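You operate a simulated robot arm through the tools that you are given. There is no shell and no other tool. Be economical: measure what you need, move in short steps, check, and stop when the job is done.

Carry out the task below with a simulated robot arm. There is one attempt and no reset: what you move stays moved.

TASK
Gauge the roller with the blue ring and tray it by its size.
Fine: the card gives the limit either side of the whole millimetre; leave the slide back.
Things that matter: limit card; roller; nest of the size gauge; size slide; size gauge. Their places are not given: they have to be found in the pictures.

It is judged by the outcome, as a careful person would: the job done as asked, and still so three seconds after it is handed in. It fails if anything else is knocked over, pushed out of place, dropped, spilled or broken.

THE ROBOT
A 6-joint arm with a two-finger parallel gripper, fixed in place. Base frame: the origin is at the foot of the arm, x ahead of it, y to its left, z up; the work surface is at about z = 80. Lengths are in cm, angles in rad, forces in N, time in s.
With the tool pointing down near the work surface it reaches from about 26 to 68 cm from the base axis. Its first joint turns from -1.152 to 1.152 rad. Payload 2.9 kg.
Tool frame: the origin (TCP) lies between the finger pads and is the grasp point; the fingertips stand 3 cm ahead of it; z points along the fingers, y is the line along which they close. The gripper opens to 11 cm. The fingers are 2 cm wide and 1 cm thick; the gripper's body (4.8 by 11.2 cm) begins 5.5 cm behind the TCP.
Orientation is that of the tool frame in the base frame, as a unit quaternion [w, x, y, z]. With the fingers straight down and closing along the base's y, the tool's x points along the base's -x, its y along +y and its z along -z.

THE INTERFACE
- The arm moves only by the tool servo_tool. Its argument "plan" is a list of rows, each a list of 3 entries, a list of its own where there are three numbers: the turn, a rotation vector about the tool's x, y, z in rad, then the shift along the tool's x, y, z in cm, then the finger opening in cm, from 0 to 11. In form: [[[wx, wy, wz], [tx, ty, tz], jaw], ...]. A call has 1 to 10 rows; each row shifts and turns the commanded pose from where the row before left it, along the tool's axes as they then stand. A row lasts 0.2 s, in which the tool goes at most 5 cm and 0.15 rad; a call with a longer step from one row to the next is refused whole, and so is a gripper value outside its range. A pose out of reach is approached as far as the arm can. The call stops where the force on the tool passes 40 N (or 10 N more than at its start, if that is more) or the arm is blocked; 0.2 s more then pass. The fingers move at their own pace (about 10.8 cm/s each) and stop on an object; they squeeze with about 25 N. The grip force told is the motor's: it shows also when the fingers shut on nothing. Time passes only in rows, and 0.2 s behind the last, so rows that do not move let the fingers close. It gives the time, the measured TCP pose, the force on the tool (base axes), the opening and the grip force at its end, in the units of the frame above (readings bear some noise).
- Cameras (640 x 400 px; columns grow to the right, rows downward): "scene" is fixed at [5.51, 41.68, 139.18]; the picture's right is [-0.92, -0.38, 0.00], its down [-0.19, 0.47, -0.86] and it looks along [0.33, -0.80, -0.51] (base axes); focal length 360 px, centre (320, 200). "wrist" rides on the gripper at [-3.6, 0, -5.7] in the tool frame; the picture's right is [0.00, -1.00, 0.00], its down [0.97, 0.00, -0.24] and it looks along [0.24, 0.00, 0.97] (tool axes); focal length 218 px, centre (320, 200).
- grab_frame(camera): a new picture of that camera. No time passes.
- pixel_to_xyz(camera, pixels): for up to 12 pixels [column, row] of the newest picture of that camera ("zoom" is the newest enlarged one), the place [x, y, z] in the base frame of the surface seen there, good to about 0.2 cm. No time passes.
- zoom(camera, box): a new picture of the part [left, top, right, bottom] of that camera's present view, enlarged. No time passes.
- hand_in(): hands the job in; it is judged then, once.

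Work in short steps. Measure before you move; look again where a grasp or a placing could have gone wrong, and mend it. You have 80 turns and 54 pictures in all, those below and enlarged ones among them. Open the gripper and draw the arm clear of the work before you hand the job in, unless the task says otherwise; then end with one line.

The tools are called after "Call:" as name(argument=value, ...) on one line, values as JSON. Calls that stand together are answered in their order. servo_tool: Moves the arm, as the interface text tells. Its arguments: {"type":"object","properties":{"plan":{"type":"array","items":{"type":"array"}}},"required":["plan"]} The other tools are called the same way: grab_frame (camera) takes a picture; pixel_to_xyz (camera, pixels) gives the place of the surface under pixels of a picture; zoom (camera, box) takes an enlarged picture of a part of a camera's view; hand_in () hands the job in.

At the start:

```text
clock: 0.0
eef_pos: [36.02, -2.09, 105.4]
tool_rot: [0.0, 0.0, 1.0, -0.001]
contact_force: [0.4, 0.7, 0.8]
finger_gap: 11.0
finger_force: 0.1
```

scene: 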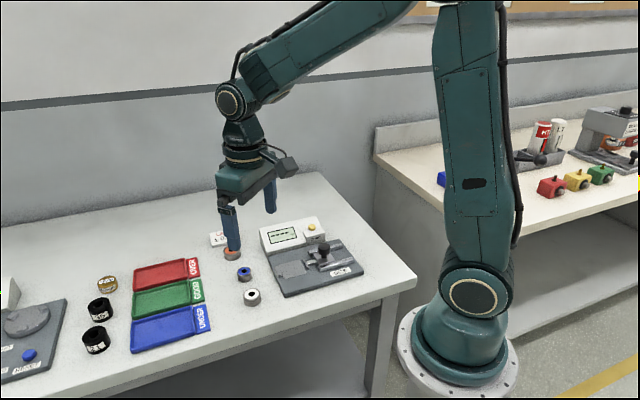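
wrist: 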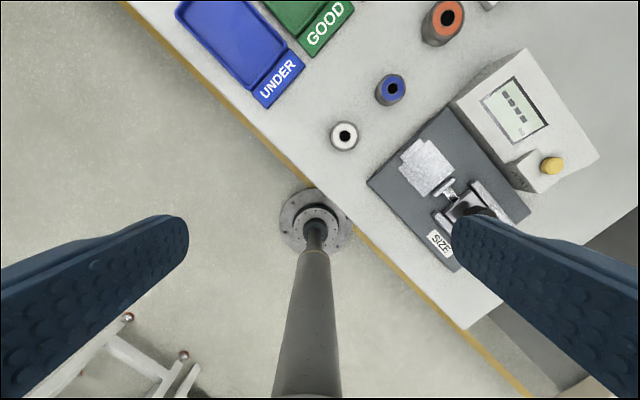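

The blue-ring roller is near scene (244,272) and the gauge near (310,262). I'll zoom on these and on the card at (218,239).

Call:
zoom(camera="scene", box=[200, 210, 370, 316])

Call:
zoom(camera="wrist", box=[320, 0, 640, 200])

```text
3.76 times, centred on (285, 263) of scene
```

zoom: 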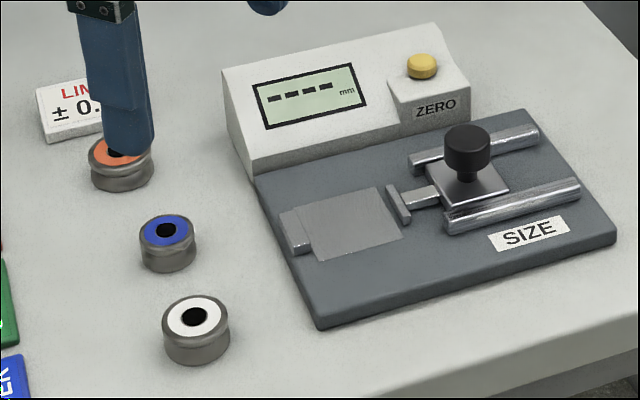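

```text
2.00 times, centred on (480, 100) of wrist
```

zoom: 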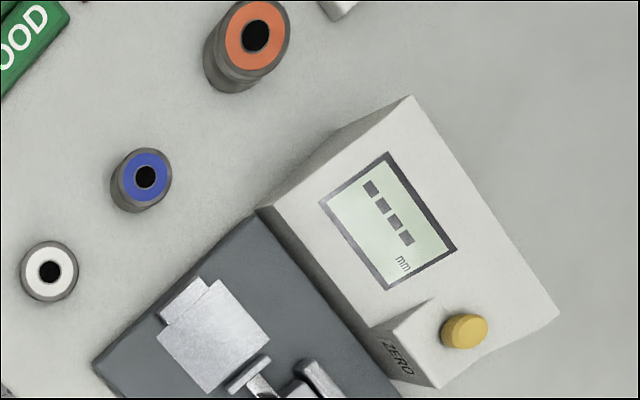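

Measuring the key points: roller, nest, slide knob, anvil and zero button.

Call:
pixel_to_xyz(camera="zoom", pixels=[[124, 172], [167, 172], [145, 156], [145, 198], [185, 300], [165, 340], [215, 395], [268, 340], [213, 282], [245, 375], [465, 330], [120, 300]])

Call:
pixel_to_xyz(camera="scene", pixels=[[324.1, 245.5], [324, 251], [322, 262], [278.4, 273.6], [291.6, 268.9], [305.7, 263.8], [290, 288], [312.2, 280], [352, 262], [325, 231], [243.5, 270], [243.5, 281]])

```text
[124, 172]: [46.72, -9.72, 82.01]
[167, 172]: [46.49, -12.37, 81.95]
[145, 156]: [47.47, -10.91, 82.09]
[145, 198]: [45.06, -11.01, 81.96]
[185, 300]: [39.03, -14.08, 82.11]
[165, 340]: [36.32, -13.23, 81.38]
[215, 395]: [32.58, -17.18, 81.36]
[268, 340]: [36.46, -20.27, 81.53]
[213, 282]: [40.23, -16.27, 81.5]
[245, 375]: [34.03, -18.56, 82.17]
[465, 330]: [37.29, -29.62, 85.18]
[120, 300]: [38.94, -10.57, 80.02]
```

```text
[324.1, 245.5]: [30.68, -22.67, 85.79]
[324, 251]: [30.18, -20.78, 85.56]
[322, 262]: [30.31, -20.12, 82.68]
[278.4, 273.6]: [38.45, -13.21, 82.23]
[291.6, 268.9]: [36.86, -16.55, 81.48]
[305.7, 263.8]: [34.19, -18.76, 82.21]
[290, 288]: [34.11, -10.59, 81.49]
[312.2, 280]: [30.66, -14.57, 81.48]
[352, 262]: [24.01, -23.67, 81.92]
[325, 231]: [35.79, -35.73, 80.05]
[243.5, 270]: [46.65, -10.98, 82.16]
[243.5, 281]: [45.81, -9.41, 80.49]
```

Roller is about (46.4,-11.0), top z 82.1; gauge nest about (36.4,-16.7). I'll move the tool above the gauge and turn it so that the fingers close across the gauge axis, then look.

Call:
servo_tool(plan=[[[0, 0, 0], [0, -3.75, 1], 11], [[0, 0, 0], [0, -3.75, 1], 11], [[0, 0, 0], [0, -3.75, 1], 11], [[0, 0, 0], [0, -3.75, 1], 11], [[0, 0, -0.135], [0, 0, 0], 11], [[0, 0, -0.135], [0, 0, 0], 11], [[0, 0, -0.135], [0, 0, 0], 11], [[0, 0, -0.135], [0, 0, 0], 11], [[0, 0, -0.135], [0, 0, 0], 11], [[0, 0, -0.135], [0, 0, 0], 11]])

Call:
grab_frame(camera="wrist")

Call:
zoom(camera="scene", box=[80, 200, 280, 325])

```text
clock: 2.2
eef_pos: [36.09, -17.15, 101.36]
tool_rot: [0.0, -0.395, 0.919, 0.0]
contact_force: [-0.4, -1.0, 0.0]
finger_gap: 11.02
finger_force: 0.0
```

```text
49 pictures are left
```

wrist: 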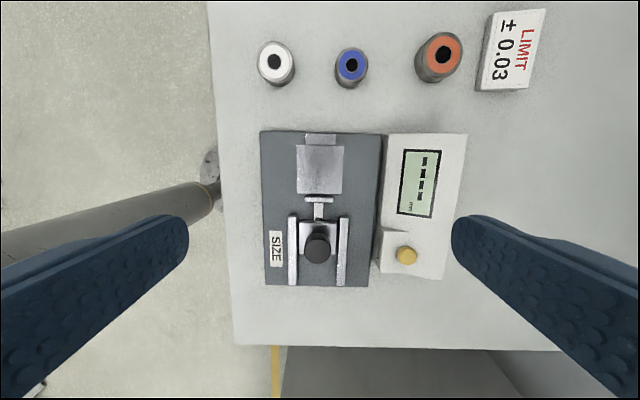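

```text
3.20 times, centred on (180, 262) of scene
```

zoom: 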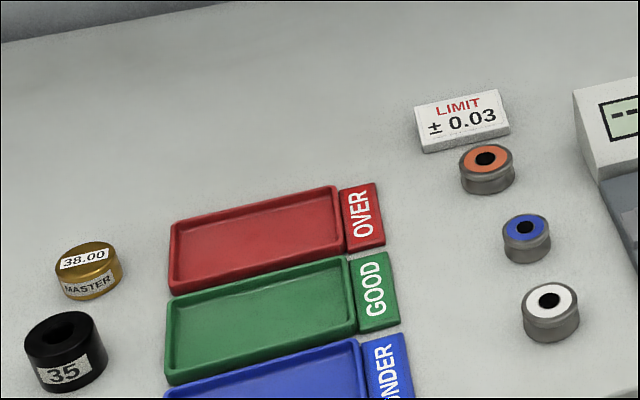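

Card reads LIMIT ± 0.03. The tool's x is now along the gauge axis. Measuring knob, slide face, anvil and nest from here.

Call:
zoom(camera="wrist", box=[240, 120, 480, 290])

Call:
pixel_to_xyz(camera="wrist", pixels=[[305, 244], [331, 244], [318, 233], [318, 256], [320, 140], [320, 147], [320, 192], [319, 200], [298, 170], [343, 170], [318, 262], [407, 253]])

```text
2.35 times, centred on (360, 205) of wrist
```

zoom: 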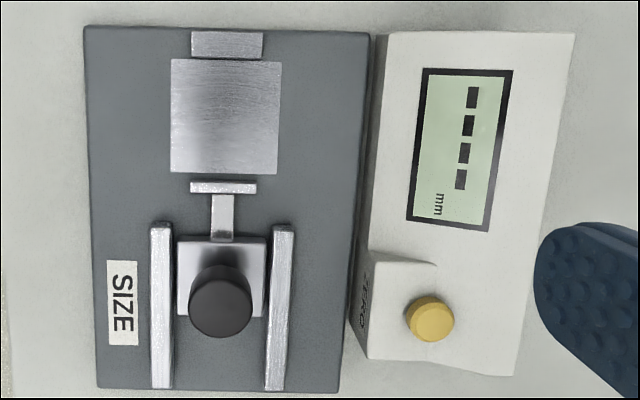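

```text
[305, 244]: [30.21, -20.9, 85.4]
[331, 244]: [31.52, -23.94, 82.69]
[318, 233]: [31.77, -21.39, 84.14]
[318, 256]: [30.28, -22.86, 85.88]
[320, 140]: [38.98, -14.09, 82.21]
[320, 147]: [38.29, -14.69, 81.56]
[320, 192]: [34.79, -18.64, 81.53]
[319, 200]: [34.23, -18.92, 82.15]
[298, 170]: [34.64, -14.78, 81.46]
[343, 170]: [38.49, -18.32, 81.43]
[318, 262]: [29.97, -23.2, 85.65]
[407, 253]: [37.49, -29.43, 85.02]
```

Knob centre is about 7.4 cm along tool +x from the TCP, top z 85.9, dia 2.9. I go over it, then down to TCP z 86.5 with the jaw at 6 (descent in two steps).

Call:
servo_tool(plan=[[[0, 0, 0], [3.7, 0.1, 0], 6], [[0, 0, 0], [3.7, 0.1, 0], 6], [[0, 0, 0], [0, 0, 4], 6], [[0, 0, 0], [0, 0, 4], 6], [[0, 0, 0], [0, 0, 2.5], 6], [[0, 0, 0], [0, 0, 0], 6]])

Call:
grab_frame(camera="wrist")

```text
clock: 3.6
eef_pos: [30.81, -22.21, 90.98]
tool_rot: [-0.001, -0.394, 0.919, 0.0]
contact_force: [0.7, -0.3, -0.2]
finger_gap: 5.99
finger_force: 0.0
```

```text
46 pictures are left
```

wrist: 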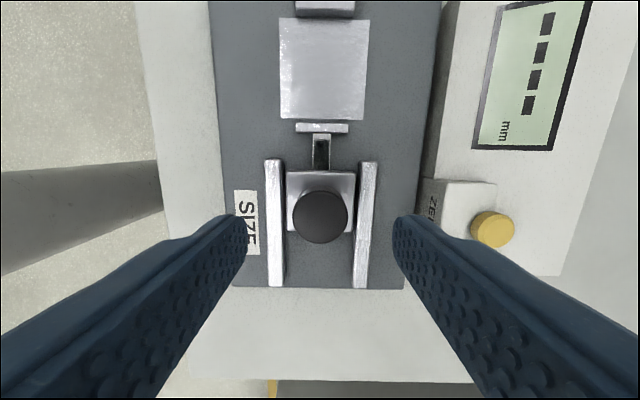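

The knob (320,217) is right under the TCP. I descend 4.5 cm and close on it.

Call:
servo_tool(plan=[[[0, 0, 0], [0, 0, 2.5], 6], [[0, 0, 0], [0, 0, 2], 6], [[0, 0, 0], [0, 0, 0], 2], [[0, 0, 0], [0, 0, 0], 2], [[0, 0, 0], [0, 0, 0], 2]])

Call:
grab_frame(camera="wrist")

```text
clock: 4.8
eef_pos: [30.87, -22.2, 86.38]
tool_rot: [0.001, -0.394, 0.919, 0.0]
contact_force: [-2.0, 3.4, 3.1]
finger_gap: 2.94
finger_force: 45.2
```

```text
45 pictures are left
```

wrist: 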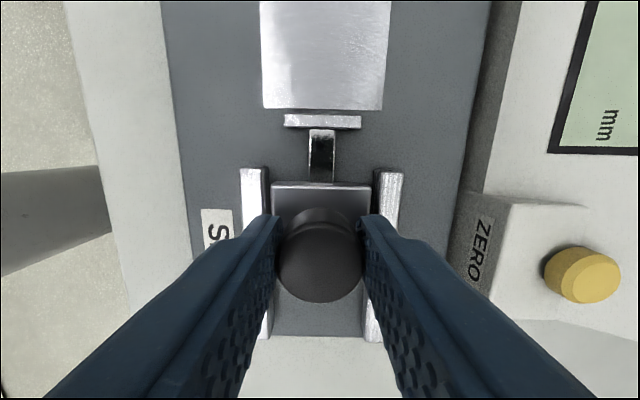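

Knob gripped at 2.94. I push the empty slide toward the anvil in steps to check the zero.

Call:
servo_tool(plan=[[[0, 0, 0], [-0.8, 0, 0], 2], [[0, 0, 0], [-0.8, 0, 0], 2], [[0, 0, 0], [-0.8, 0, 0], 2], [[0, 0, 0], [-0.8, 0, 0], 2], [[0, 0, 0], [-0.8, 0, 0], 2], [[0, 0, 0], [-0.5, 0, 0], 2], [[0, 0, 0], [0, 0, 0], 2]])

Call:
zoom(camera="scene", box=[230, 205, 370, 305])

```text
clock: 6.1
eef_pos: [33.0, -20.0, 86.34]
tool_rot: [-0.007, -0.387, 0.922, -0.004]
contact_force: [-5.7, -3.5, 5.3]
finger_gap: 2.95
finger_force: 45.4
stopped in row 6: the force on the tool passed its limit (the readings are from after the stop); the commanded pose is now the measured one
```

```text
4.00 times, centred on (300, 255) of scene
```

zoom: 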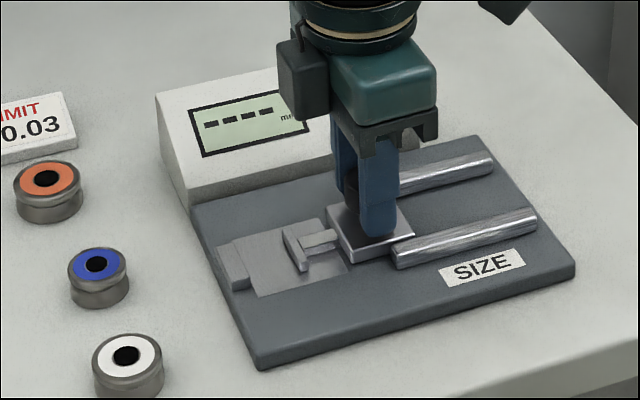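

The slide went 3.06 cm and met its stop, and the display stays at "----" with nothing in the nest. So it likely can't be zeroed empty, and the 38.00 master may be its reference. I pull the slide back and look at the left side.

Call:
servo_tool(plan=[[[0, 0, 0], [0.8, 0, 0], 2], [[0, 0, 0], [0.8, 0, 0], 2], [[0, 0, 0], [0.8, 0, 0], 2], [[0, 0, 0], [0.65, 0, 0], 2], [[0, 0, 0], [0, 0, 0], 2]])

Call:
zoom(camera="scene", box=[0, 250, 240, 400])

Call:
zoom(camera="scene", box=[230, 205, 370, 305])

```text
clock: 7.3
eef_pos: [31.0, -22.07, 86.27]
tool_rot: [-0.007, -0.388, 0.922, -0.003]
contact_force: [-3.7, -0.4, -2.8]
finger_gap: 2.92
finger_force: 44.7
```

```text
2.67 times, centred on (120, 325) of scene
```

zoom: 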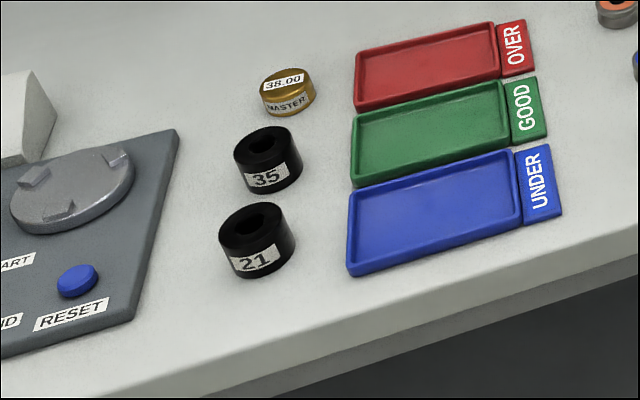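

```text
4.00 times, centred on (300, 255) of scene
```

zoom: 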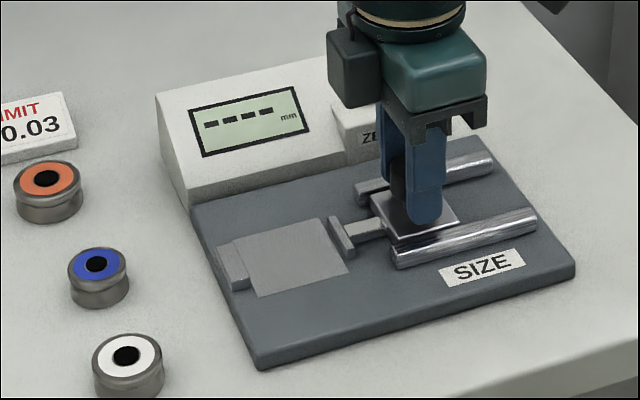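

The gold MASTER 38.00 at scene (108,284) is this gauge's reference. I release the knob, rise, and locate the master and trays.

Call:
servo_tool(plan=[[[0, 0, 0], [0, 0, 0], 6], [[0, 0, 0], [0, 0, 0], 6], [[0, 0, 0], [0, 0, -4], 6], [[0, 0, 0], [0, 0, -4], 6], [[0, 0, 0], [0, 0, -4], 6], [[0, 0, 0], [0, 0, 0], 6]])

Call:
grab_frame(camera="scene")

Call:
pixel_to_xyz(camera="scene", pixels=[[99.5, 279], [117.5, 279], [107, 276], [107, 282], [107, 290], [165, 272], [168, 299], [171, 330], [195, 268], [199, 291], [203, 318], [244, 268]])

```text
clock: 8.7
eef_pos: [31.23, -21.82, 98.42]
tool_rot: [-0.008, -0.388, 0.921, -0.004]
contact_force: [1.0, -0.1, 0.3]
finger_gap: 6.0
finger_force: 0.0
```

```text
41 pictures are left
```

scene: 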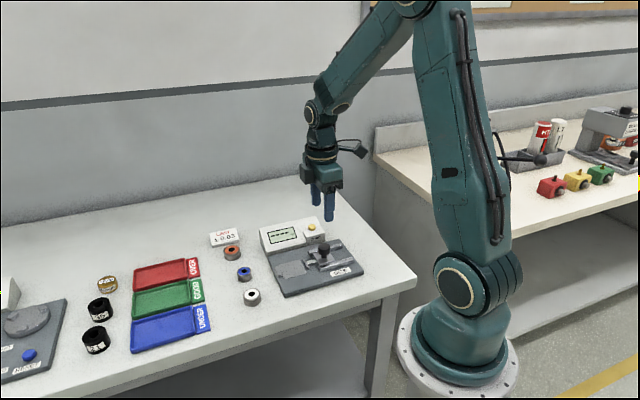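

```text
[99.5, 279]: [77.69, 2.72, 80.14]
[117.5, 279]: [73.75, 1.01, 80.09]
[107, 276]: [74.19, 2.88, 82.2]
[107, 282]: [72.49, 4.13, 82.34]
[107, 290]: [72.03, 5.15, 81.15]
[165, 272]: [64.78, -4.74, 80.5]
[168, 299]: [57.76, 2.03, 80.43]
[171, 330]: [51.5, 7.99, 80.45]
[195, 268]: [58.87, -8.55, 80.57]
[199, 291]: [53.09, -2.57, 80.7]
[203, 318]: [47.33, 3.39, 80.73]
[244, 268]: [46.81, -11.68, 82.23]
```

The master sits about 73 cm out, so I'd have to tilt to reach it. First I gauge the roller and see what the display gives. I square up the tool and go over the blue roller.

Call:
servo_tool(plan=[[[-0.001, -0.018, -0.0126], [0, 0, 0], 6], [[0, 0, 0], [-4.57, -0.92, 0], 6], [[0, 0, 0], [-4.57, -0.92, 0], 6], [[0, 0, 0], [-4.57, -0.92, 0], 6], [[0, 0, 0], [-4.57, -0.92, 0], 6], [[0, 0, 0], [0, 0, 3.5], 6], [[0, 0, 0], [0, 0, 3.5], 6], [[0, 0, 0], [0, 0, 0], 6]])

Call:
grab_frame(camera="wrist")

```text
clock: 10.5
eef_pos: [46.59, -11.03, 91.32]
tool_rot: [0.001, -0.394, 0.919, 0.0]
contact_force: [-0.2, 0.4, -1.3]
finger_gap: 6.03
finger_force: 0.1
```

```text
40 pictures are left
```

wrist: 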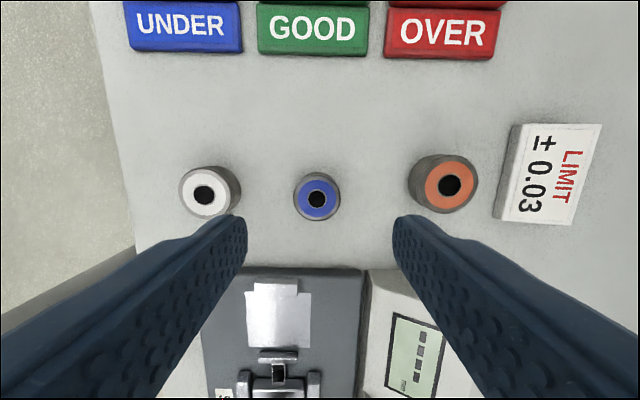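

Blue roller centre (317,199) is 0.1/0.2 cm off the TCP axis, and there is room for the fingers. I descend to TCP z 83.4 and grip.

Call:
servo_tool(plan=[[[0, 0, 0], [0.1, 0.2, 2], 5.4], [[0, 0, 0], [0, 0, 3], 5.4], [[0, 0, 0], [0, 0, 2], 5.4], [[0, 0, 0], [0, 0, 0.9], 5.4], [[0, 0, 0], [0, 0, 0], 2], [[0, 0, 0], [0, 0, 0], 2], [[0, 0, 0], [0, 0, 0], 2]])

Call:
grab_frame(camera="wrist")

```text
clock: 12.1
eef_pos: [46.19, -11.14, 83.62]
tool_rot: [0.001, -0.394, 0.919, 0.001]
contact_force: [0.7, 0.4, 0.3]
finger_gap: 3.27
finger_force: 25.3
```

```text
39 pictures are left
```

wrist: 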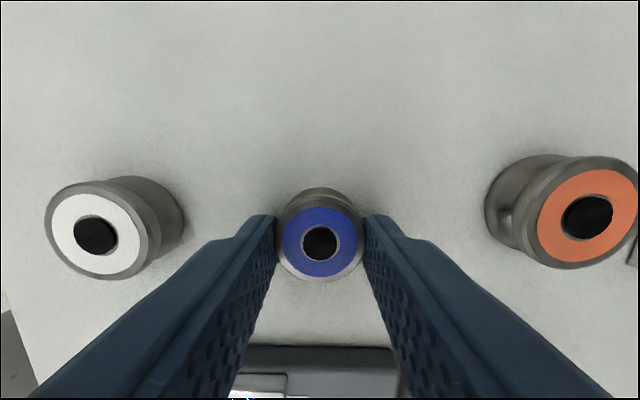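

Roller held at 3.27 cm, its centre about 0.3 cm behind the TCP. I lift, carry it over the nest, and look.

Call:
servo_tool(plan=[[[0, 0, 0], [0, 0, -3.5], 2], [[0, 0, 0], [0, 0, -3.5], 2], [[0, 0, 0], [2.6, 0.83, 0], 2], [[0, 0, 0], [2.6, 0.83, 0], 2], [[0, 0, 0], [2.6, 0.83, 0], 2], [[0, 0, 0], [2.6, 0.81, 0], 2], [[0, 0, 0], [0, 0, 0], 2]])

Call:
grab_frame(camera="wrist")

```text
clock: 13.7
eef_pos: [36.63, -16.55, 90.4]
tool_rot: [0.002, -0.394, 0.919, 0.0]
contact_force: [-1.1, -0.1, -0.4]
finger_gap: 1.99
finger_force: 0.1
```

```text
38 pictures are left
```

wrist: 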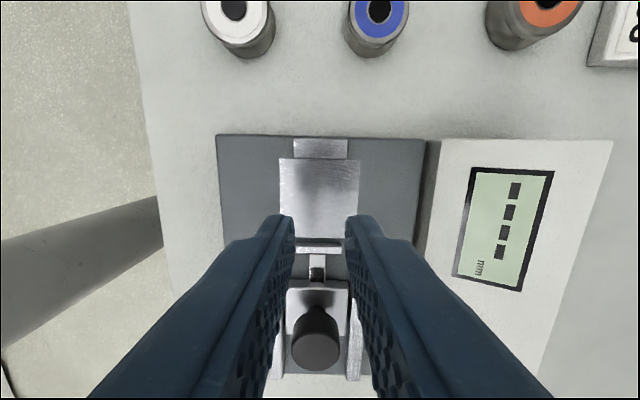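

The roller slipped out on the lift (gap 1.99) and still stands near (380,25). I go back over it and look for a lower, better-centred grip.

Call:
servo_tool(plan=[[[0, 0, 0], [-2.65, -0.83, 0], 5.4], [[0, 0, 0], [-2.65, -0.83, 0], 5.4], [[0, 0, 0], [-2.65, -0.83, 0], 5.4], [[0, 0, 0], [-2.65, -0.81, 0], 5.4], [[0, 0, 0], [0, 0, 0], 5.4], [[0, 0, 0], [0, 0, 0], 5.4]])

Call:
zoom(camera="wrist", box=[240, 130, 400, 230])

Call:
zoom(camera="scene", box=[204, 240, 284, 290])

```text
clock: 15.1
eef_pos: [46.5, -11.06, 90.64]
tool_rot: [0.001, -0.394, 0.919, 0.001]
contact_force: [0.2, 0.6, -1.1]
finger_gap: 5.42
finger_force: 0.0
```

```text
4.00 times, centred on (320, 180) of wrist
```

zoom: 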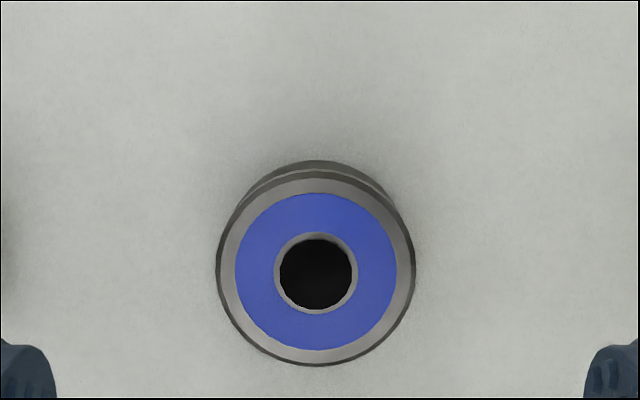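

```text
8.00 times, centred on (244, 265) of scene
```

zoom: 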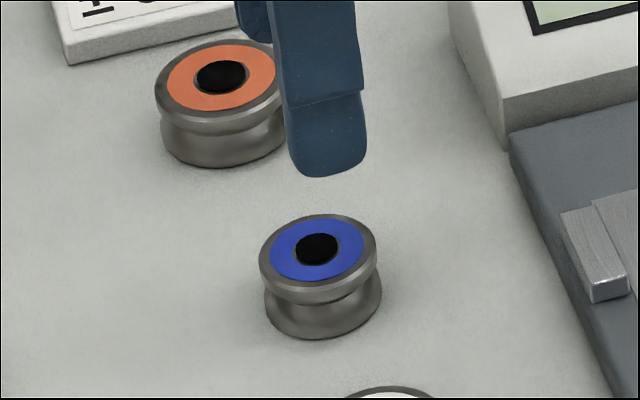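

Roller centre is 0.28 cm behind the TCP, and its waist is narrower than the flanges. I descend lower and stop to check the pose before closing.

Call:
servo_tool(plan=[[[0, 0, 0], [-0.3, 0.05, 2], 5.4], [[0, 0, 0], [0, 0, 3], 5.4], [[0, 0, 0], [0, 0, 2], 5.4], [[0, 0, 0], [0, 0, 0.3], 5.4], [[0, 0, 0], [0, 0, 0], 5.4], [[0, 0, 0], [0, 0, 0], 5.4]])

Call:
grab_frame(camera="wrist")

```text
clock: 16.5
eef_pos: [46.58, -10.64, 83.15]
tool_rot: [0.001, -0.394, 0.919, 0.0]
contact_force: [-0.5, -0.1, 0.0]
finger_gap: 5.42
finger_force: 0.0
```

```text
35 pictures are left
```

wrist: 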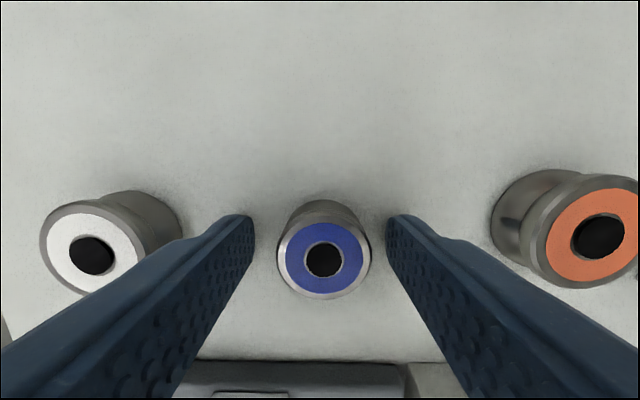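

The roller is now centred under the TCP with tips near z 80.15. I close to 0 and lift slowly.

Call:
servo_tool(plan=[[[0, 0, 0], [0, 0, 0], 0], [[0, 0, 0], [0, 0, 0], 0], [[0, 0, 0], [0, 0, 0], 0], [[0, 0, 0], [0, 0, -0.3], 0], [[0, 0, 0], [0, 0, -0.5], 0], [[0, 0, 0], [0, 0, -0.8], 0], [[0, 0, 0], [0, 0, 0], 0]])

Call:
grab_frame(camera="wrist")

Call:
zoom(camera="scene", box=[204, 230, 300, 290])

```text
clock: 18.1
eef_pos: [46.45, -10.58, 84.79]
tool_rot: [0.001, -0.394, 0.919, 0.0]
contact_force: [-0.4, 0.0, -1.6]
finger_gap: 3.25
finger_force: 25.4
```

```text
34 pictures are left
```

wrist: 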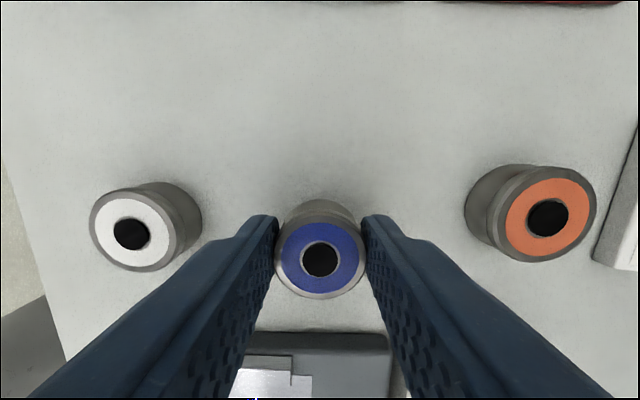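

```text
6.67 times, centred on (252, 260) of scene
```

zoom: 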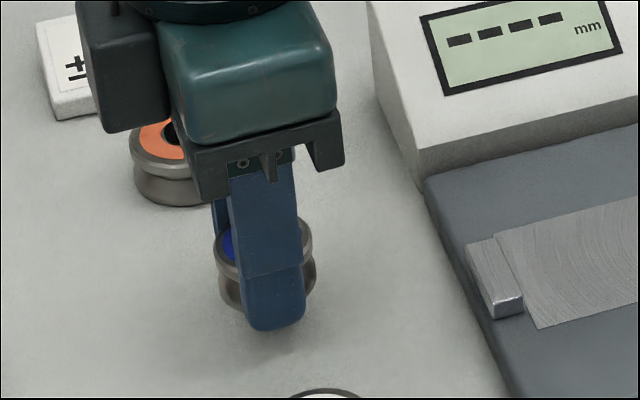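

Roller is held and rising with the fingers. I lift on and carry it gently over the nest.

Call:
servo_tool(plan=[[[0, 0, 0], [0, 0, -1.5], 0], [[0, 0, 0], [0, 0, -2.5], 0], [[0, 0, 0], [0.5, 0.2, -1], 0], [[0, 0, 0], [1.8, 0.5, 0], 0], [[0, 0, 0], [2.2, 0.6, 0], 0], [[0, 0, 0], [2.2, 0.7, 0], 0], [[0, 0, 0], [2.2, 0.6, 0], 0], [[0, 0, 0], [1.75, 0.5, 0], 0], [[0, 0, 0], [0, 0, 0], 0], [[0, 0, 0], [0, 0, 0], 0]])

Call:
grab_frame(camera="wrist")

```text
clock: 20.3
eef_pos: [36.91, -16.29, 89.87]
tool_rot: [0.001, -0.395, 0.919, 0.001]
contact_force: [-0.6, -0.8, -1.0]
finger_gap: 3.26
finger_force: 25.2
```

```text
32 pictures are left
```

wrist: 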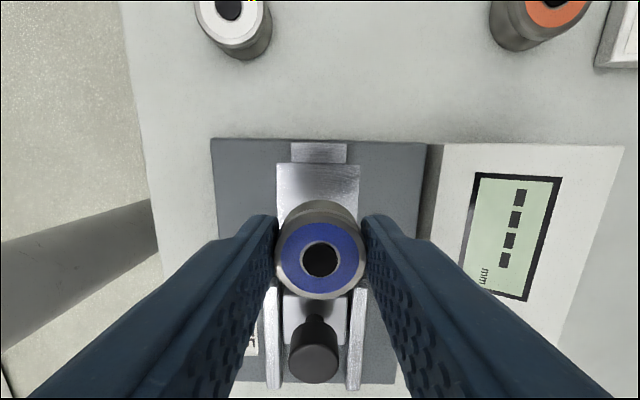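

The roller is over the nest. I shift 0.4 cm toward the anvil, lower to TCP z about 84.8, and check before release.

Call:
servo_tool(plan=[[[0, 0, 0], [-0.4, 0.05, 1], 0], [[0, 0, 0], [0, 0, 1.5], 0], [[0, 0, 0], [0, 0, 1.5], 0], [[0, 0, 0], [0, 0, 0.7], 0], [[0, 0, 0], [0, 0, 0.3], 0], [[0, 0, 0], [0, 0, 0], 0], [[0, 0, 0], [0, 0, 0], 0]])

Call:
zoom(camera="scene", box=[250, 230, 346, 290])

```text
clock: 21.9
eef_pos: [37.05, -15.99, 84.71]
tool_rot: [0.001, -0.393, 0.919, 0.001]
contact_force: [-0.3, -0.2, -1.8]
finger_gap: 3.27
finger_force: 24.7
```

```text
6.67 times, centred on (298, 260) of scene
```

zoom: 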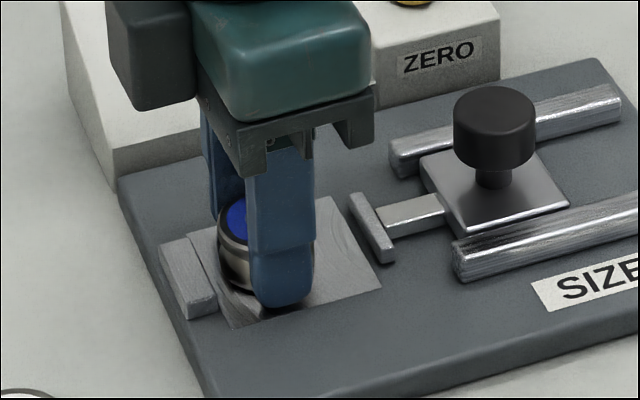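

It is close to the pad. I lower in 0.05–0.1 steps for a touch, then open gently.

Call:
servo_tool(plan=[[[0, 0, 0], [0, 0, 0.08], 0], [[0, 0, 0], [0, 0, 0.07], 0], [[0, 0, 0], [0, 0, 0], 0]])

```text
clock: 22.7
eef_pos: [37.13, -16.05, 84.55]
tool_rot: [0.001, -0.395, 0.919, 0.001]
contact_force: [-0.2, 0.0, -1.6]
finger_gap: 3.24
finger_force: 24.7
```

Call:
servo_tool(plan=[[[0, 0, 0], [0, 0, 0.1], 0], [[0, 0, 0], [0, 0, 0], 0], [[0, 0, 0], [0, 0, 0.1], 0], [[0, 0, 0], [0, 0, 0], 0]])

Call:
zoom(camera="scene", box=[260, 240, 324, 280])

```text
clock: 23.7
eef_pos: [37.16, -16.07, 84.51]
tool_rot: [0.002, -0.394, 0.919, 0.001]
contact_force: [-5.8, 2.6, 20.6]
finger_gap: 3.27
finger_force: 24.4
```

```text
10.00 times, centred on (292, 260) of scene
```

zoom: 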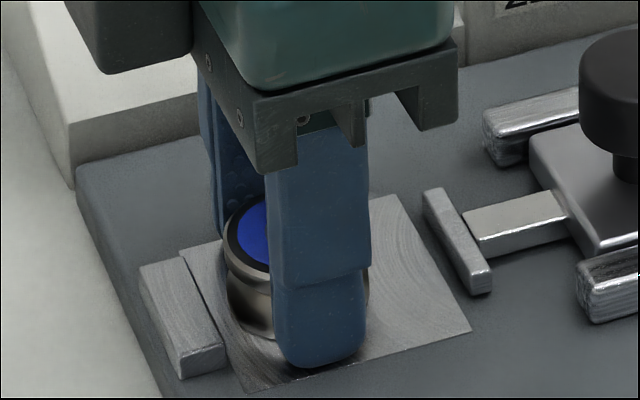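

Contact force is 20 N, so it is seated on the pad. I back off 0.1, open, and rise straight up.

Call:
servo_tool(plan=[[[0, 0, 0], [0, 0, -0.15], 0], [[0, 0, 0], [0, 0, 0], 4.8], [[0, 0, 0], [0, 0, 0], 4.8], [[0, 0, 0], [0, 0, -1], 4.8], [[0, 0, 0], [0, 0, -3], 4.8], [[0, 0, 0], [0, 0, -4], 6], [[0, 0, 0], [0, 0, 0], 6], [[0, 0, 0], [0, 0, 0], 6]])

Call:
grab_frame(camera="wrist")

```text
clock: 25.5
eef_pos: [37.14, -16.16, 92.49]
tool_rot: [0.001, -0.394, 0.919, 0.0]
contact_force: [0.2, 0.3, 0.1]
finger_gap: 6.0
finger_force: 0.1
```

```text
29 pictures are left
```

wrist: 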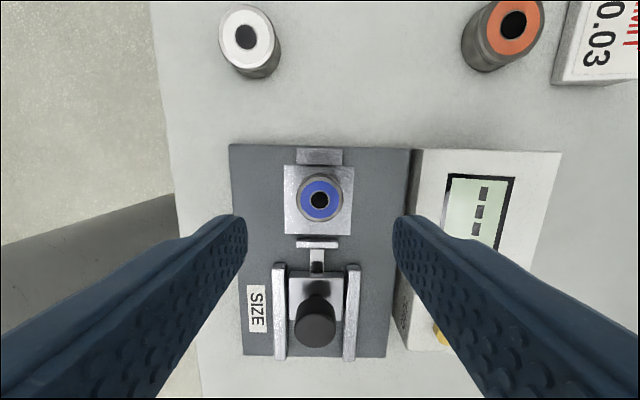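

The roller stands squarely in the nest. Now I go back to the knob at (31.0,-22.1) and grip it.

Call:
servo_tool(plan=[[[0, 0, 0], [2.9, 0.1, 0], 6], [[0, 0, 0], [2.9, 0.15, 0], 6], [[0, 0, 0], [2.7, 0.1, 0], 6], [[0, 0, 0], [0, 0, 0], 6], [[0, 0, 0], [0, 0, 3], 6], [[0, 0, 0], [0, 0, 3.1], 6], [[0, 0, 0], [0, 0, 0], 6], [[0, 0, 0], [0, 0, 0], 2], [[0, 0, 0], [0, 0, 0], 2], [[0, 0, 0], [0, 0, 0], 2]])

Call:
grab_frame(camera="wrist")

```text
clock: 27.7
eef_pos: [31.18, -21.93, 86.6]
tool_rot: [0.0, -0.394, 0.919, 0.001]
contact_force: [-1.2, 1.8, -2.6]
finger_gap: 2.92
finger_force: 44.6
```

```text
28 pictures are left
```

wrist: 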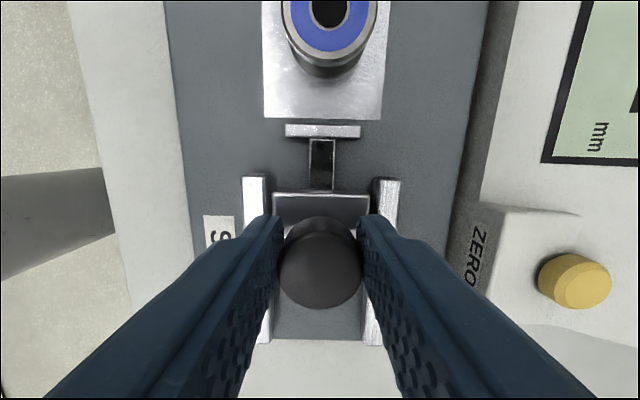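

Knob gripped. I advance the slide in small steps until it meets the roller.

Call:
servo_tool(plan=[[[0, 0, 0], [-0.5, 0, 0], 2], [[0, 0, 0], [-0.5, 0, 0], 2], [[0, 0, 0], [-0.4, 0, 0], 2], [[0, 0, 0], [-0.3, 0, 0], 2], [[0, 0, 0], [-0.2, 0, 0], 2], [[0, 0, 0], [-0.2, 0, 0], 2], [[0, 0, 0], [-0.2, 0, 0], 2], [[0, 0, 0], [0, 0, 0], 2]])

Call:
zoom(camera="scene", box=[250, 210, 346, 270])

```text
clock: 29.5
eef_pos: [32.73, -20.27, 86.49]
tool_rot: [0.003, -0.395, 0.919, -0.002]
contact_force: [3.7, -0.3, 36.3]
finger_gap: 2.93
finger_force: 45.3
```

```text
6.67 times, centred on (298, 240) of scene
```

zoom: 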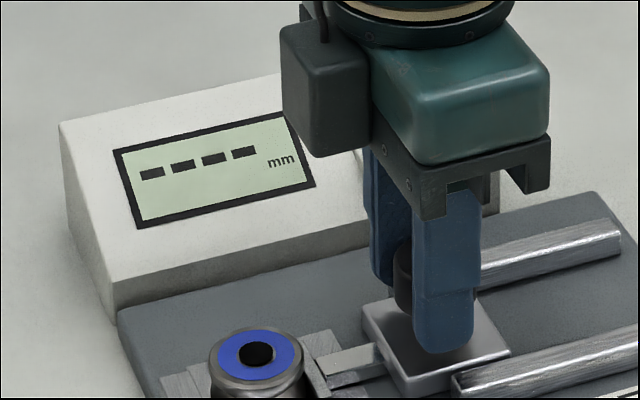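

The slide face is about at the roller, but the tool is pressing vertically (36 N). I ease up 0.1 and inch forward.

Call:
servo_tool(plan=[[[0, 0, 0], [0, 0, -0.1], 2], [[0, 0, 0], [-0.15, 0, 0], 2], [[0, 0, 0], [-0.15, 0, 0], 2], [[0, 0, 0], [0, 0, 0], 2]])

Call:
zoom(camera="scene", box=[250, 220, 346, 280])

```text
clock: 30.5
eef_pos: [32.93, -20.15, 86.46]
tool_rot: [0.002, -0.394, 0.919, -0.002]
contact_force: [9.6, -6.4, 21.4]
finger_gap: 2.92
finger_force: 44.8
```

```text
6.67 times, centred on (298, 250) of scene
```

zoom: 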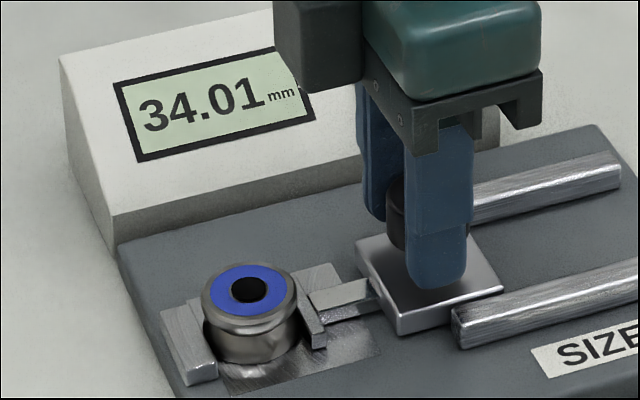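

Display reads 34.01 mm. I wait and read again to be sure that it is settled.

Call:
servo_tool(plan=[[[0, 0, 0], [-0.05, 0, 0], 2], [[0, 0, 0], [0, 0, 0], 2], [[0, 0, 0], [0, 0, 0], 2], [[0, 0, 0], [0, 0, 0], 2], [[0, 0, 0], [0, 0, 0], 2]])

Call:
zoom(camera="scene", box=[250, 220, 314, 260])

```text
clock: 31.7
eef_pos: [32.87, -20.02, 86.58]
tool_rot: [0.002, -0.394, 0.919, -0.001]
contact_force: [9.9, -6.7, 16.1]
finger_gap: 2.91
finger_force: 45.3
```

```text
10.00 times, centred on (282, 240) of scene
```

zoom: 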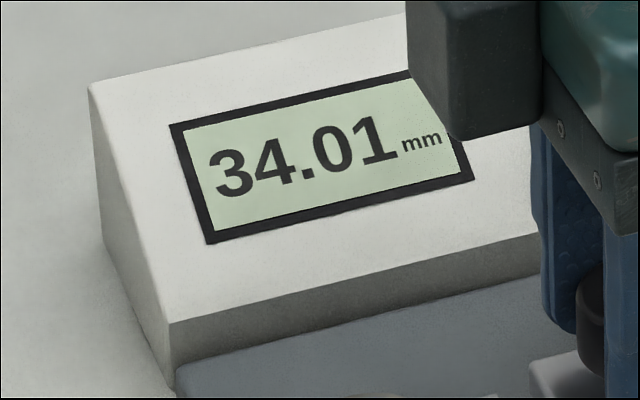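

The reading holds at 34.01 mm, so the deviation is +0.01, inside ±0.03: GOOD. I draw the slide back, release the knob and rise.

Call:
servo_tool(plan=[[[0, 0, 0], [0.5, 0, -0.05], 2], [[0, 0, 0], [0.7, 0, 0], 2], [[0, 0, 0], [0.7, 0, 0], 2], [[0, 0, 0], [0.6, 0, 0], 2], [[0, 0, 0], [0.2, 0, 0], 2], [[0, 0, 0], [0, 0, 0], 2], [[0, 0, 0], [0, 0, 0], 6], [[0, 0, 0], [0, 0, 0], 6], [[0, 0, 0], [0, 0, -3], 6], [[0, 0, 0], [0, 0, -3.5], 6]])

Call:
grab_frame(camera="wrist")

```text
clock: 33.9
eef_pos: [31.27, -21.89, 93.11]
tool_rot: [0.001, -0.394, 0.919, 0.0]
contact_force: [0.4, 0.5, 0.5]
finger_gap: 5.99
finger_force: 0.1
```

```text
24 pictures are left
```

wrist: 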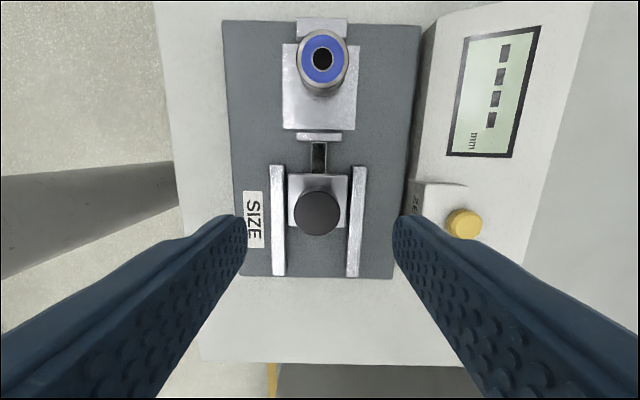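

Slide is back and the display blank. The roller is against the anvil, 8.8 cm behind the TCP. I go over it, part-way down, and check.

Call:
servo_tool(plan=[[[0, 0, 0], [-3, -0.05, 0], 5.4], [[0, 0, 0], [-3, -0.05, 0], 5.4], [[0, 0, 0], [-2.77, -0.05, 0], 5.4], [[0, 0, 0], [0, 0, 2], 5.4], [[0, 0, 0], [0, 0, 1.5], 5.4], [[0, 0, 0], [0, 0, 0], 5.4], [[0, 0, 0], [0, 0, 0], 5.4]])

Call:
grab_frame(camera="wrist")

```text
clock: 35.5
eef_pos: [37.33, -15.76, 89.59]
tool_rot: [0.001, -0.394, 0.919, 0.0]
contact_force: [-0.2, 0.4, 0.0]
finger_gap: 5.39
finger_force: 0.2
```

```text
23 pictures are left
```

wrist: 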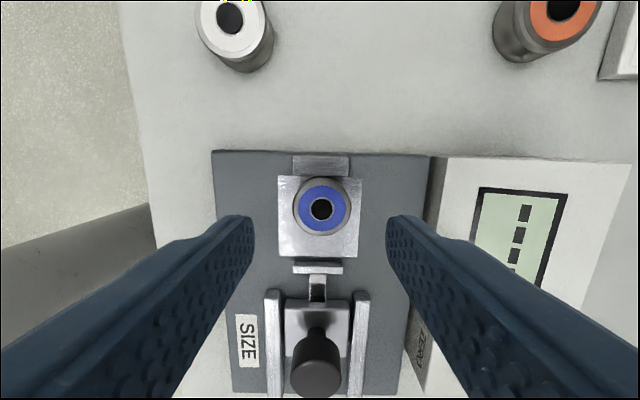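

Roller at (322,209) is 0.2 cm behind. I correct, descend to about 84.75, close and lift slowly.

Call:
servo_tool(plan=[[[0, 0, 0], [-0.2, -0.1, 1.5], 5.2], [[0, 0, 0], [0, 0, 2], 5.2], [[0, 0, 0], [0, 0, 1.3], 5.2], [[0, 0, 0], [0, 0, 0], 5.2], [[0, 0, 0], [0, 0, 0], 0], [[0, 0, 0], [0, 0, 0], 0], [[0, 0, 0], [0, 0, 0], 0], [[0, 0, 0], [0, 0, -0.3], 0], [[0, 0, 0], [0, 0, -0.6], 0], [[0, 0, 0], [0, 0, -1], 0]])

Call:
zoom(camera="scene", box=[250, 230, 346, 290])

Call:
pixel_to_xyz(camera="scene", pixels=[[135, 299], [187, 285], [187, 302], [136, 312], [163, 299], [175, 296], [198, 293], [150, 290]])

```text
clock: 37.7
eef_pos: [37.48, -15.73, 86.73]
tool_rot: [0.001, -0.394, 0.919, 0.0]
contact_force: [-0.5, 0.2, -0.7]
finger_gap: 3.25
finger_force: 25.1
```

```text
6.67 times, centred on (298, 260) of scene
```

zoom: 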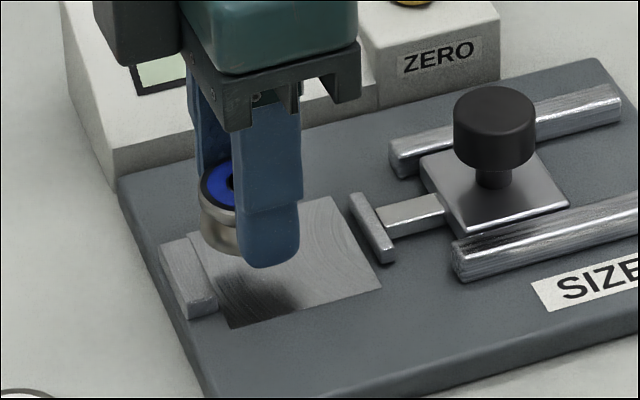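

```text
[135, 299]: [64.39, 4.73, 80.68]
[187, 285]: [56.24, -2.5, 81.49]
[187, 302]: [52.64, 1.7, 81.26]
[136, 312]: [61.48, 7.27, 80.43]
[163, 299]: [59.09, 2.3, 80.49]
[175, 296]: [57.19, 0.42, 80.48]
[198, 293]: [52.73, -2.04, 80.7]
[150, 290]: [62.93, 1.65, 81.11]
```

Held again; the slide stands where it began. GOOD tray centre is about (58.5,2.5), with its long side along the gauge axis. I raise and carry the roller there.

Call:
servo_tool(plan=[[[0, 0, 0], [0, 0, -2.5], 0], [[0, 0, 0], [0, 0, -2.5], 0], [[0, 0, 0], [-2, -0.2, 0], 0], [[0, 0, 0], [-4, -0.4, 0], 0], [[0, 0, 0], [-4.3, -0.4, 0], 0], [[0, 0, 0], [-4.5, -0.4, 0], 0], [[0, 0, 0], [-4.5, -0.4, 0], 0], [[0, 0, 0], [-4.4, -0.4, 0], 0], [[0, 0, 0], [-3, -0.3, 0], 0], [[0, 0, 0], [-1, -0.2, 0], 0]])

Call:
servo_tool(plan=[[[0, 0, 0.14], [0, 0, 0], 0], [[0, 0, 0.145], [0, 0, 0], 0], [[0, 0, 0.145], [0, 0, 0], 0], [[0, 0, 0.145], [0, 0, 0], 0], [[0, 0, 0.145], [0, 0, 0], 0], [[0, 0, 0.145], [0, 0, 0], 0], [[0, 0, 0.145], [0, 0, 0], 0], [[0, 0, 0.145], [0, 0, 0], 0], [[0, 0, 0.145], [0, 0, 0], 0], [[0, 0, 0.145], [0, 0, 0], 0]])

Call:
servo_tool(plan=[[[0, 0, 0.125], [0, 0, 0], 0], [[0, 0, 0], [0, 0, 0], 0]])

Call:
grab_frame(camera="wrist")

Call:
grab_frame(camera="scene")

```text
clock: 39.9
eef_pos: [58.61, 2.59, 91.82]
tool_rot: [0.001, -0.394, 0.919, 0.001]
contact_force: [0.1, -0.6, -0.4]
finger_gap: 3.28
finger_force: 24.3
```

```text
clock: 42.1
eef_pos: [58.56, 2.64, 91.78]
tool_rot: [0.001, 0.313, 0.95, 0.001]
contact_force: [1.0, 0.2, -1.5]
finger_gap: 3.28
finger_force: 25.2
```

```text
clock: 42.7
eef_pos: [58.56, 2.5, 91.77]
tool_rot: [0.0, 0.371, 0.928, 0.0]
contact_force: [0.1, -0.1, -1.6]
finger_gap: 3.27
finger_force: 25.3
```

```text
21 pictures are left
```

wrist: 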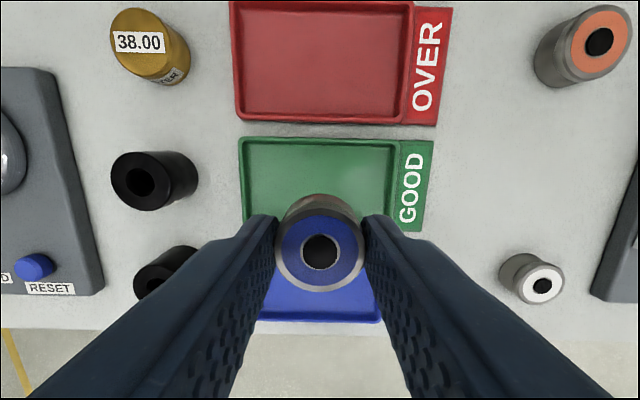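

```text
20 pictures are left
```

scene: 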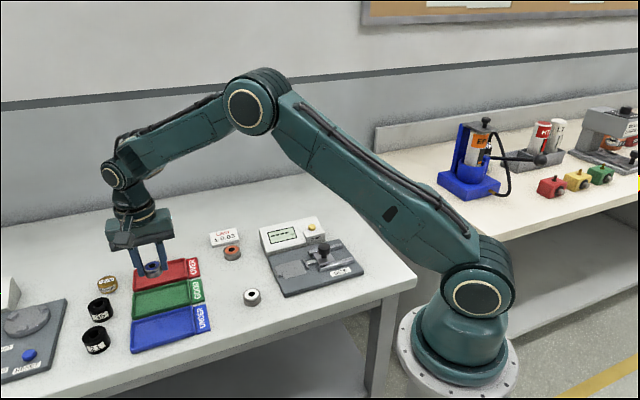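

Checking tray limits: GOOD tray shows rows 138 to about 232, columns 240–402 in the wrist view.

Call:
pixel_to_xyz(camera="wrist", pixels=[[246, 148], [392, 150], [320, 148], [248, 205], [388, 205], [320, 180], [402, 228], [430, 143], [424, 229], [320, 139], [383, 216], [260, 300]])

```text
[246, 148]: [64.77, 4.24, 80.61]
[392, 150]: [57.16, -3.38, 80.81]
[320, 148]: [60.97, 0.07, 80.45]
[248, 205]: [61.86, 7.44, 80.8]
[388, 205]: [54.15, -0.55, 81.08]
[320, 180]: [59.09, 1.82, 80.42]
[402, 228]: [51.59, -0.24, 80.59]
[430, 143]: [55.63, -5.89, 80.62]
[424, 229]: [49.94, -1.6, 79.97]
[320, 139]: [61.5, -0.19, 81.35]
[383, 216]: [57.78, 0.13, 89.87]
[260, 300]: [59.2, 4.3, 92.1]
```

Centre of GOOD is about 0.45 cm toward the OVER side (tool -x). I correct, lower to TCP z about 84, and then feel for the floor.

Call:
servo_tool(plan=[[[0, 0, 0], [-0.45, 0, 1], 0], [[0, 0, 0], [0, 0, 2.5], 0], [[0, 0, 0], [0, 0, 2.5], 0], [[0, 0, 0], [0, 0, 1.2], 0], [[0, 0, 0], [0, 0, 0.5], 0], [[0, 0, 0], [0, 0, 0], 0], [[0, 0, 0], [0, 0, 0], 0]])

Call:
grab_frame(camera="wrist")

Call:
zoom(camera="scene", box=[110, 240, 230, 315])

```text
clock: 44.3
eef_pos: [58.93, 2.48, 83.92]
tool_rot: [0.0, 0.371, 0.929, 0.001]
contact_force: [-0.4, 0.2, -1.0]
finger_gap: 3.29
finger_force: 24.9
```

```text
19 pictures are left
```

wrist: 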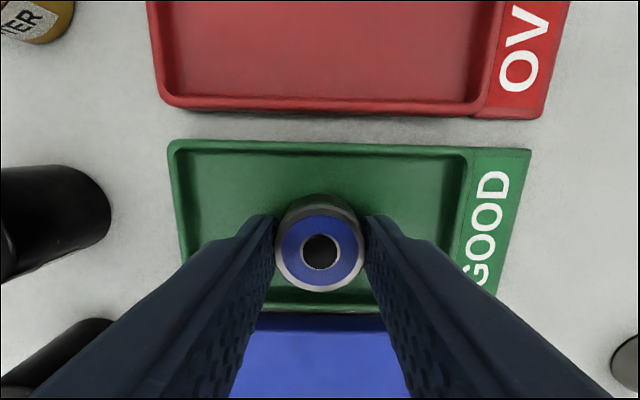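

```text
5.33 times, centred on (170, 278) of scene
```

zoom: 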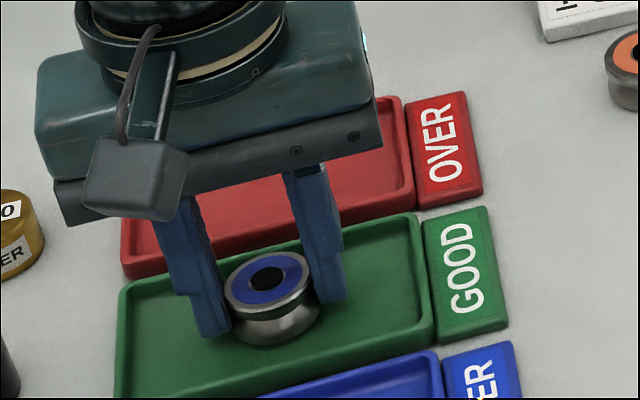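

The roller is well inside the GOOD tray. I lower in small steps to touch.

Call:
servo_tool(plan=[[[0, 0, 0], [0, 0, 0.1], 0], [[0, 0, 0], [0, 0, 0.1], 0], [[0, 0, 0], [0, 0, 0], 0], [[0, 0, 0], [0, 0, 0.1], 0], [[0, 0, 0], [0, 0, 0], 0]])

```text
clock: 45.5
eef_pos: [58.91, 2.35, 83.76]
tool_rot: [0.0, 0.372, 0.928, 0.0]
contact_force: [-0.1, -0.4, -0.8]
finger_gap: 3.26
finger_force: 25.2
```

Call:
servo_tool(plan=[[[0, 0, 0], [0, 0, 0.08], 0], [[0, 0, 0], [0, 0, 0], 0], [[0, 0, 0], [0, 0, 0.08], 0], [[0, 0, 0], [0, 0, 0], 0]])

```text
clock: 46.5
eef_pos: [58.9, 2.28, 83.79]
tool_rot: [0.001, 0.371, 0.929, 0.002]
contact_force: [-2.9, 1.1, 7.6]
finger_gap: 3.28
finger_force: 24.6
```

Contact at 7.6 N: it is on the tray floor. I open moderately, rise and draw clear.

Call:
servo_tool(plan=[[[0, 0, 0], [0, 0, -0.05], 0], [[0, 0, 0], [0, 0, 0], 5], [[0, 0, 0], [0, 0, 0], 5], [[0, 0, 0], [0, 0, -1], 5], [[0, 0, 0], [0, 0, -3], 5], [[0, 0, 0], [0, 0, -4], 5], [[0, 0, 0], [0, 0, -4], 5], [[0, 0, 0], [0, 0, -3], 5], [[0, 0, 0], [0, 0, 0], 5]])

Call:
grab_frame(camera="wrist")

Call:
grab_frame(camera="scene")

```text
clock: 48.5
eef_pos: [58.95, 2.19, 98.75]
tool_rot: [0.0, 0.372, 0.928, 0.0]
contact_force: [-1.0, -0.2, 0.7]
finger_gap: 5.01
finger_force: 0.1
```

```text
17 pictures are left
```

wrist: 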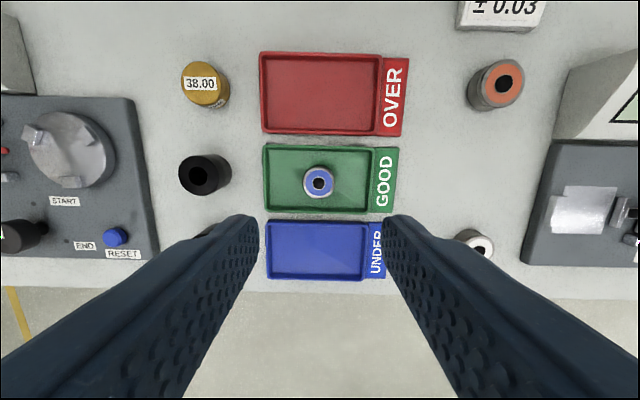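

```text
16 pictures are left
```

scene: 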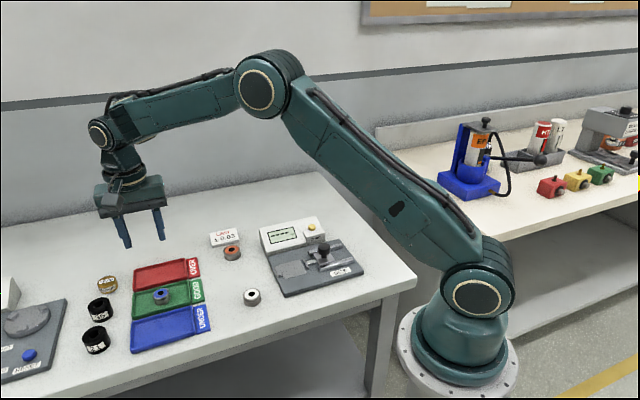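

Call:
hand_in()

```text
The job is handed in.
```

The blue-ring roller gauged 34.01 mm, +0.01 from the whole millimetre and inside the ±0.03 limit, so it is in the GOOD tray, with the slide back and the arm clear. I did not check the gauge's zero, because the 38.00 master stands about 73 cm out, beyond the arm's 68 cm reach; my gripper read about 3.27 cm on the roller, 1.3 mm under the gauge.
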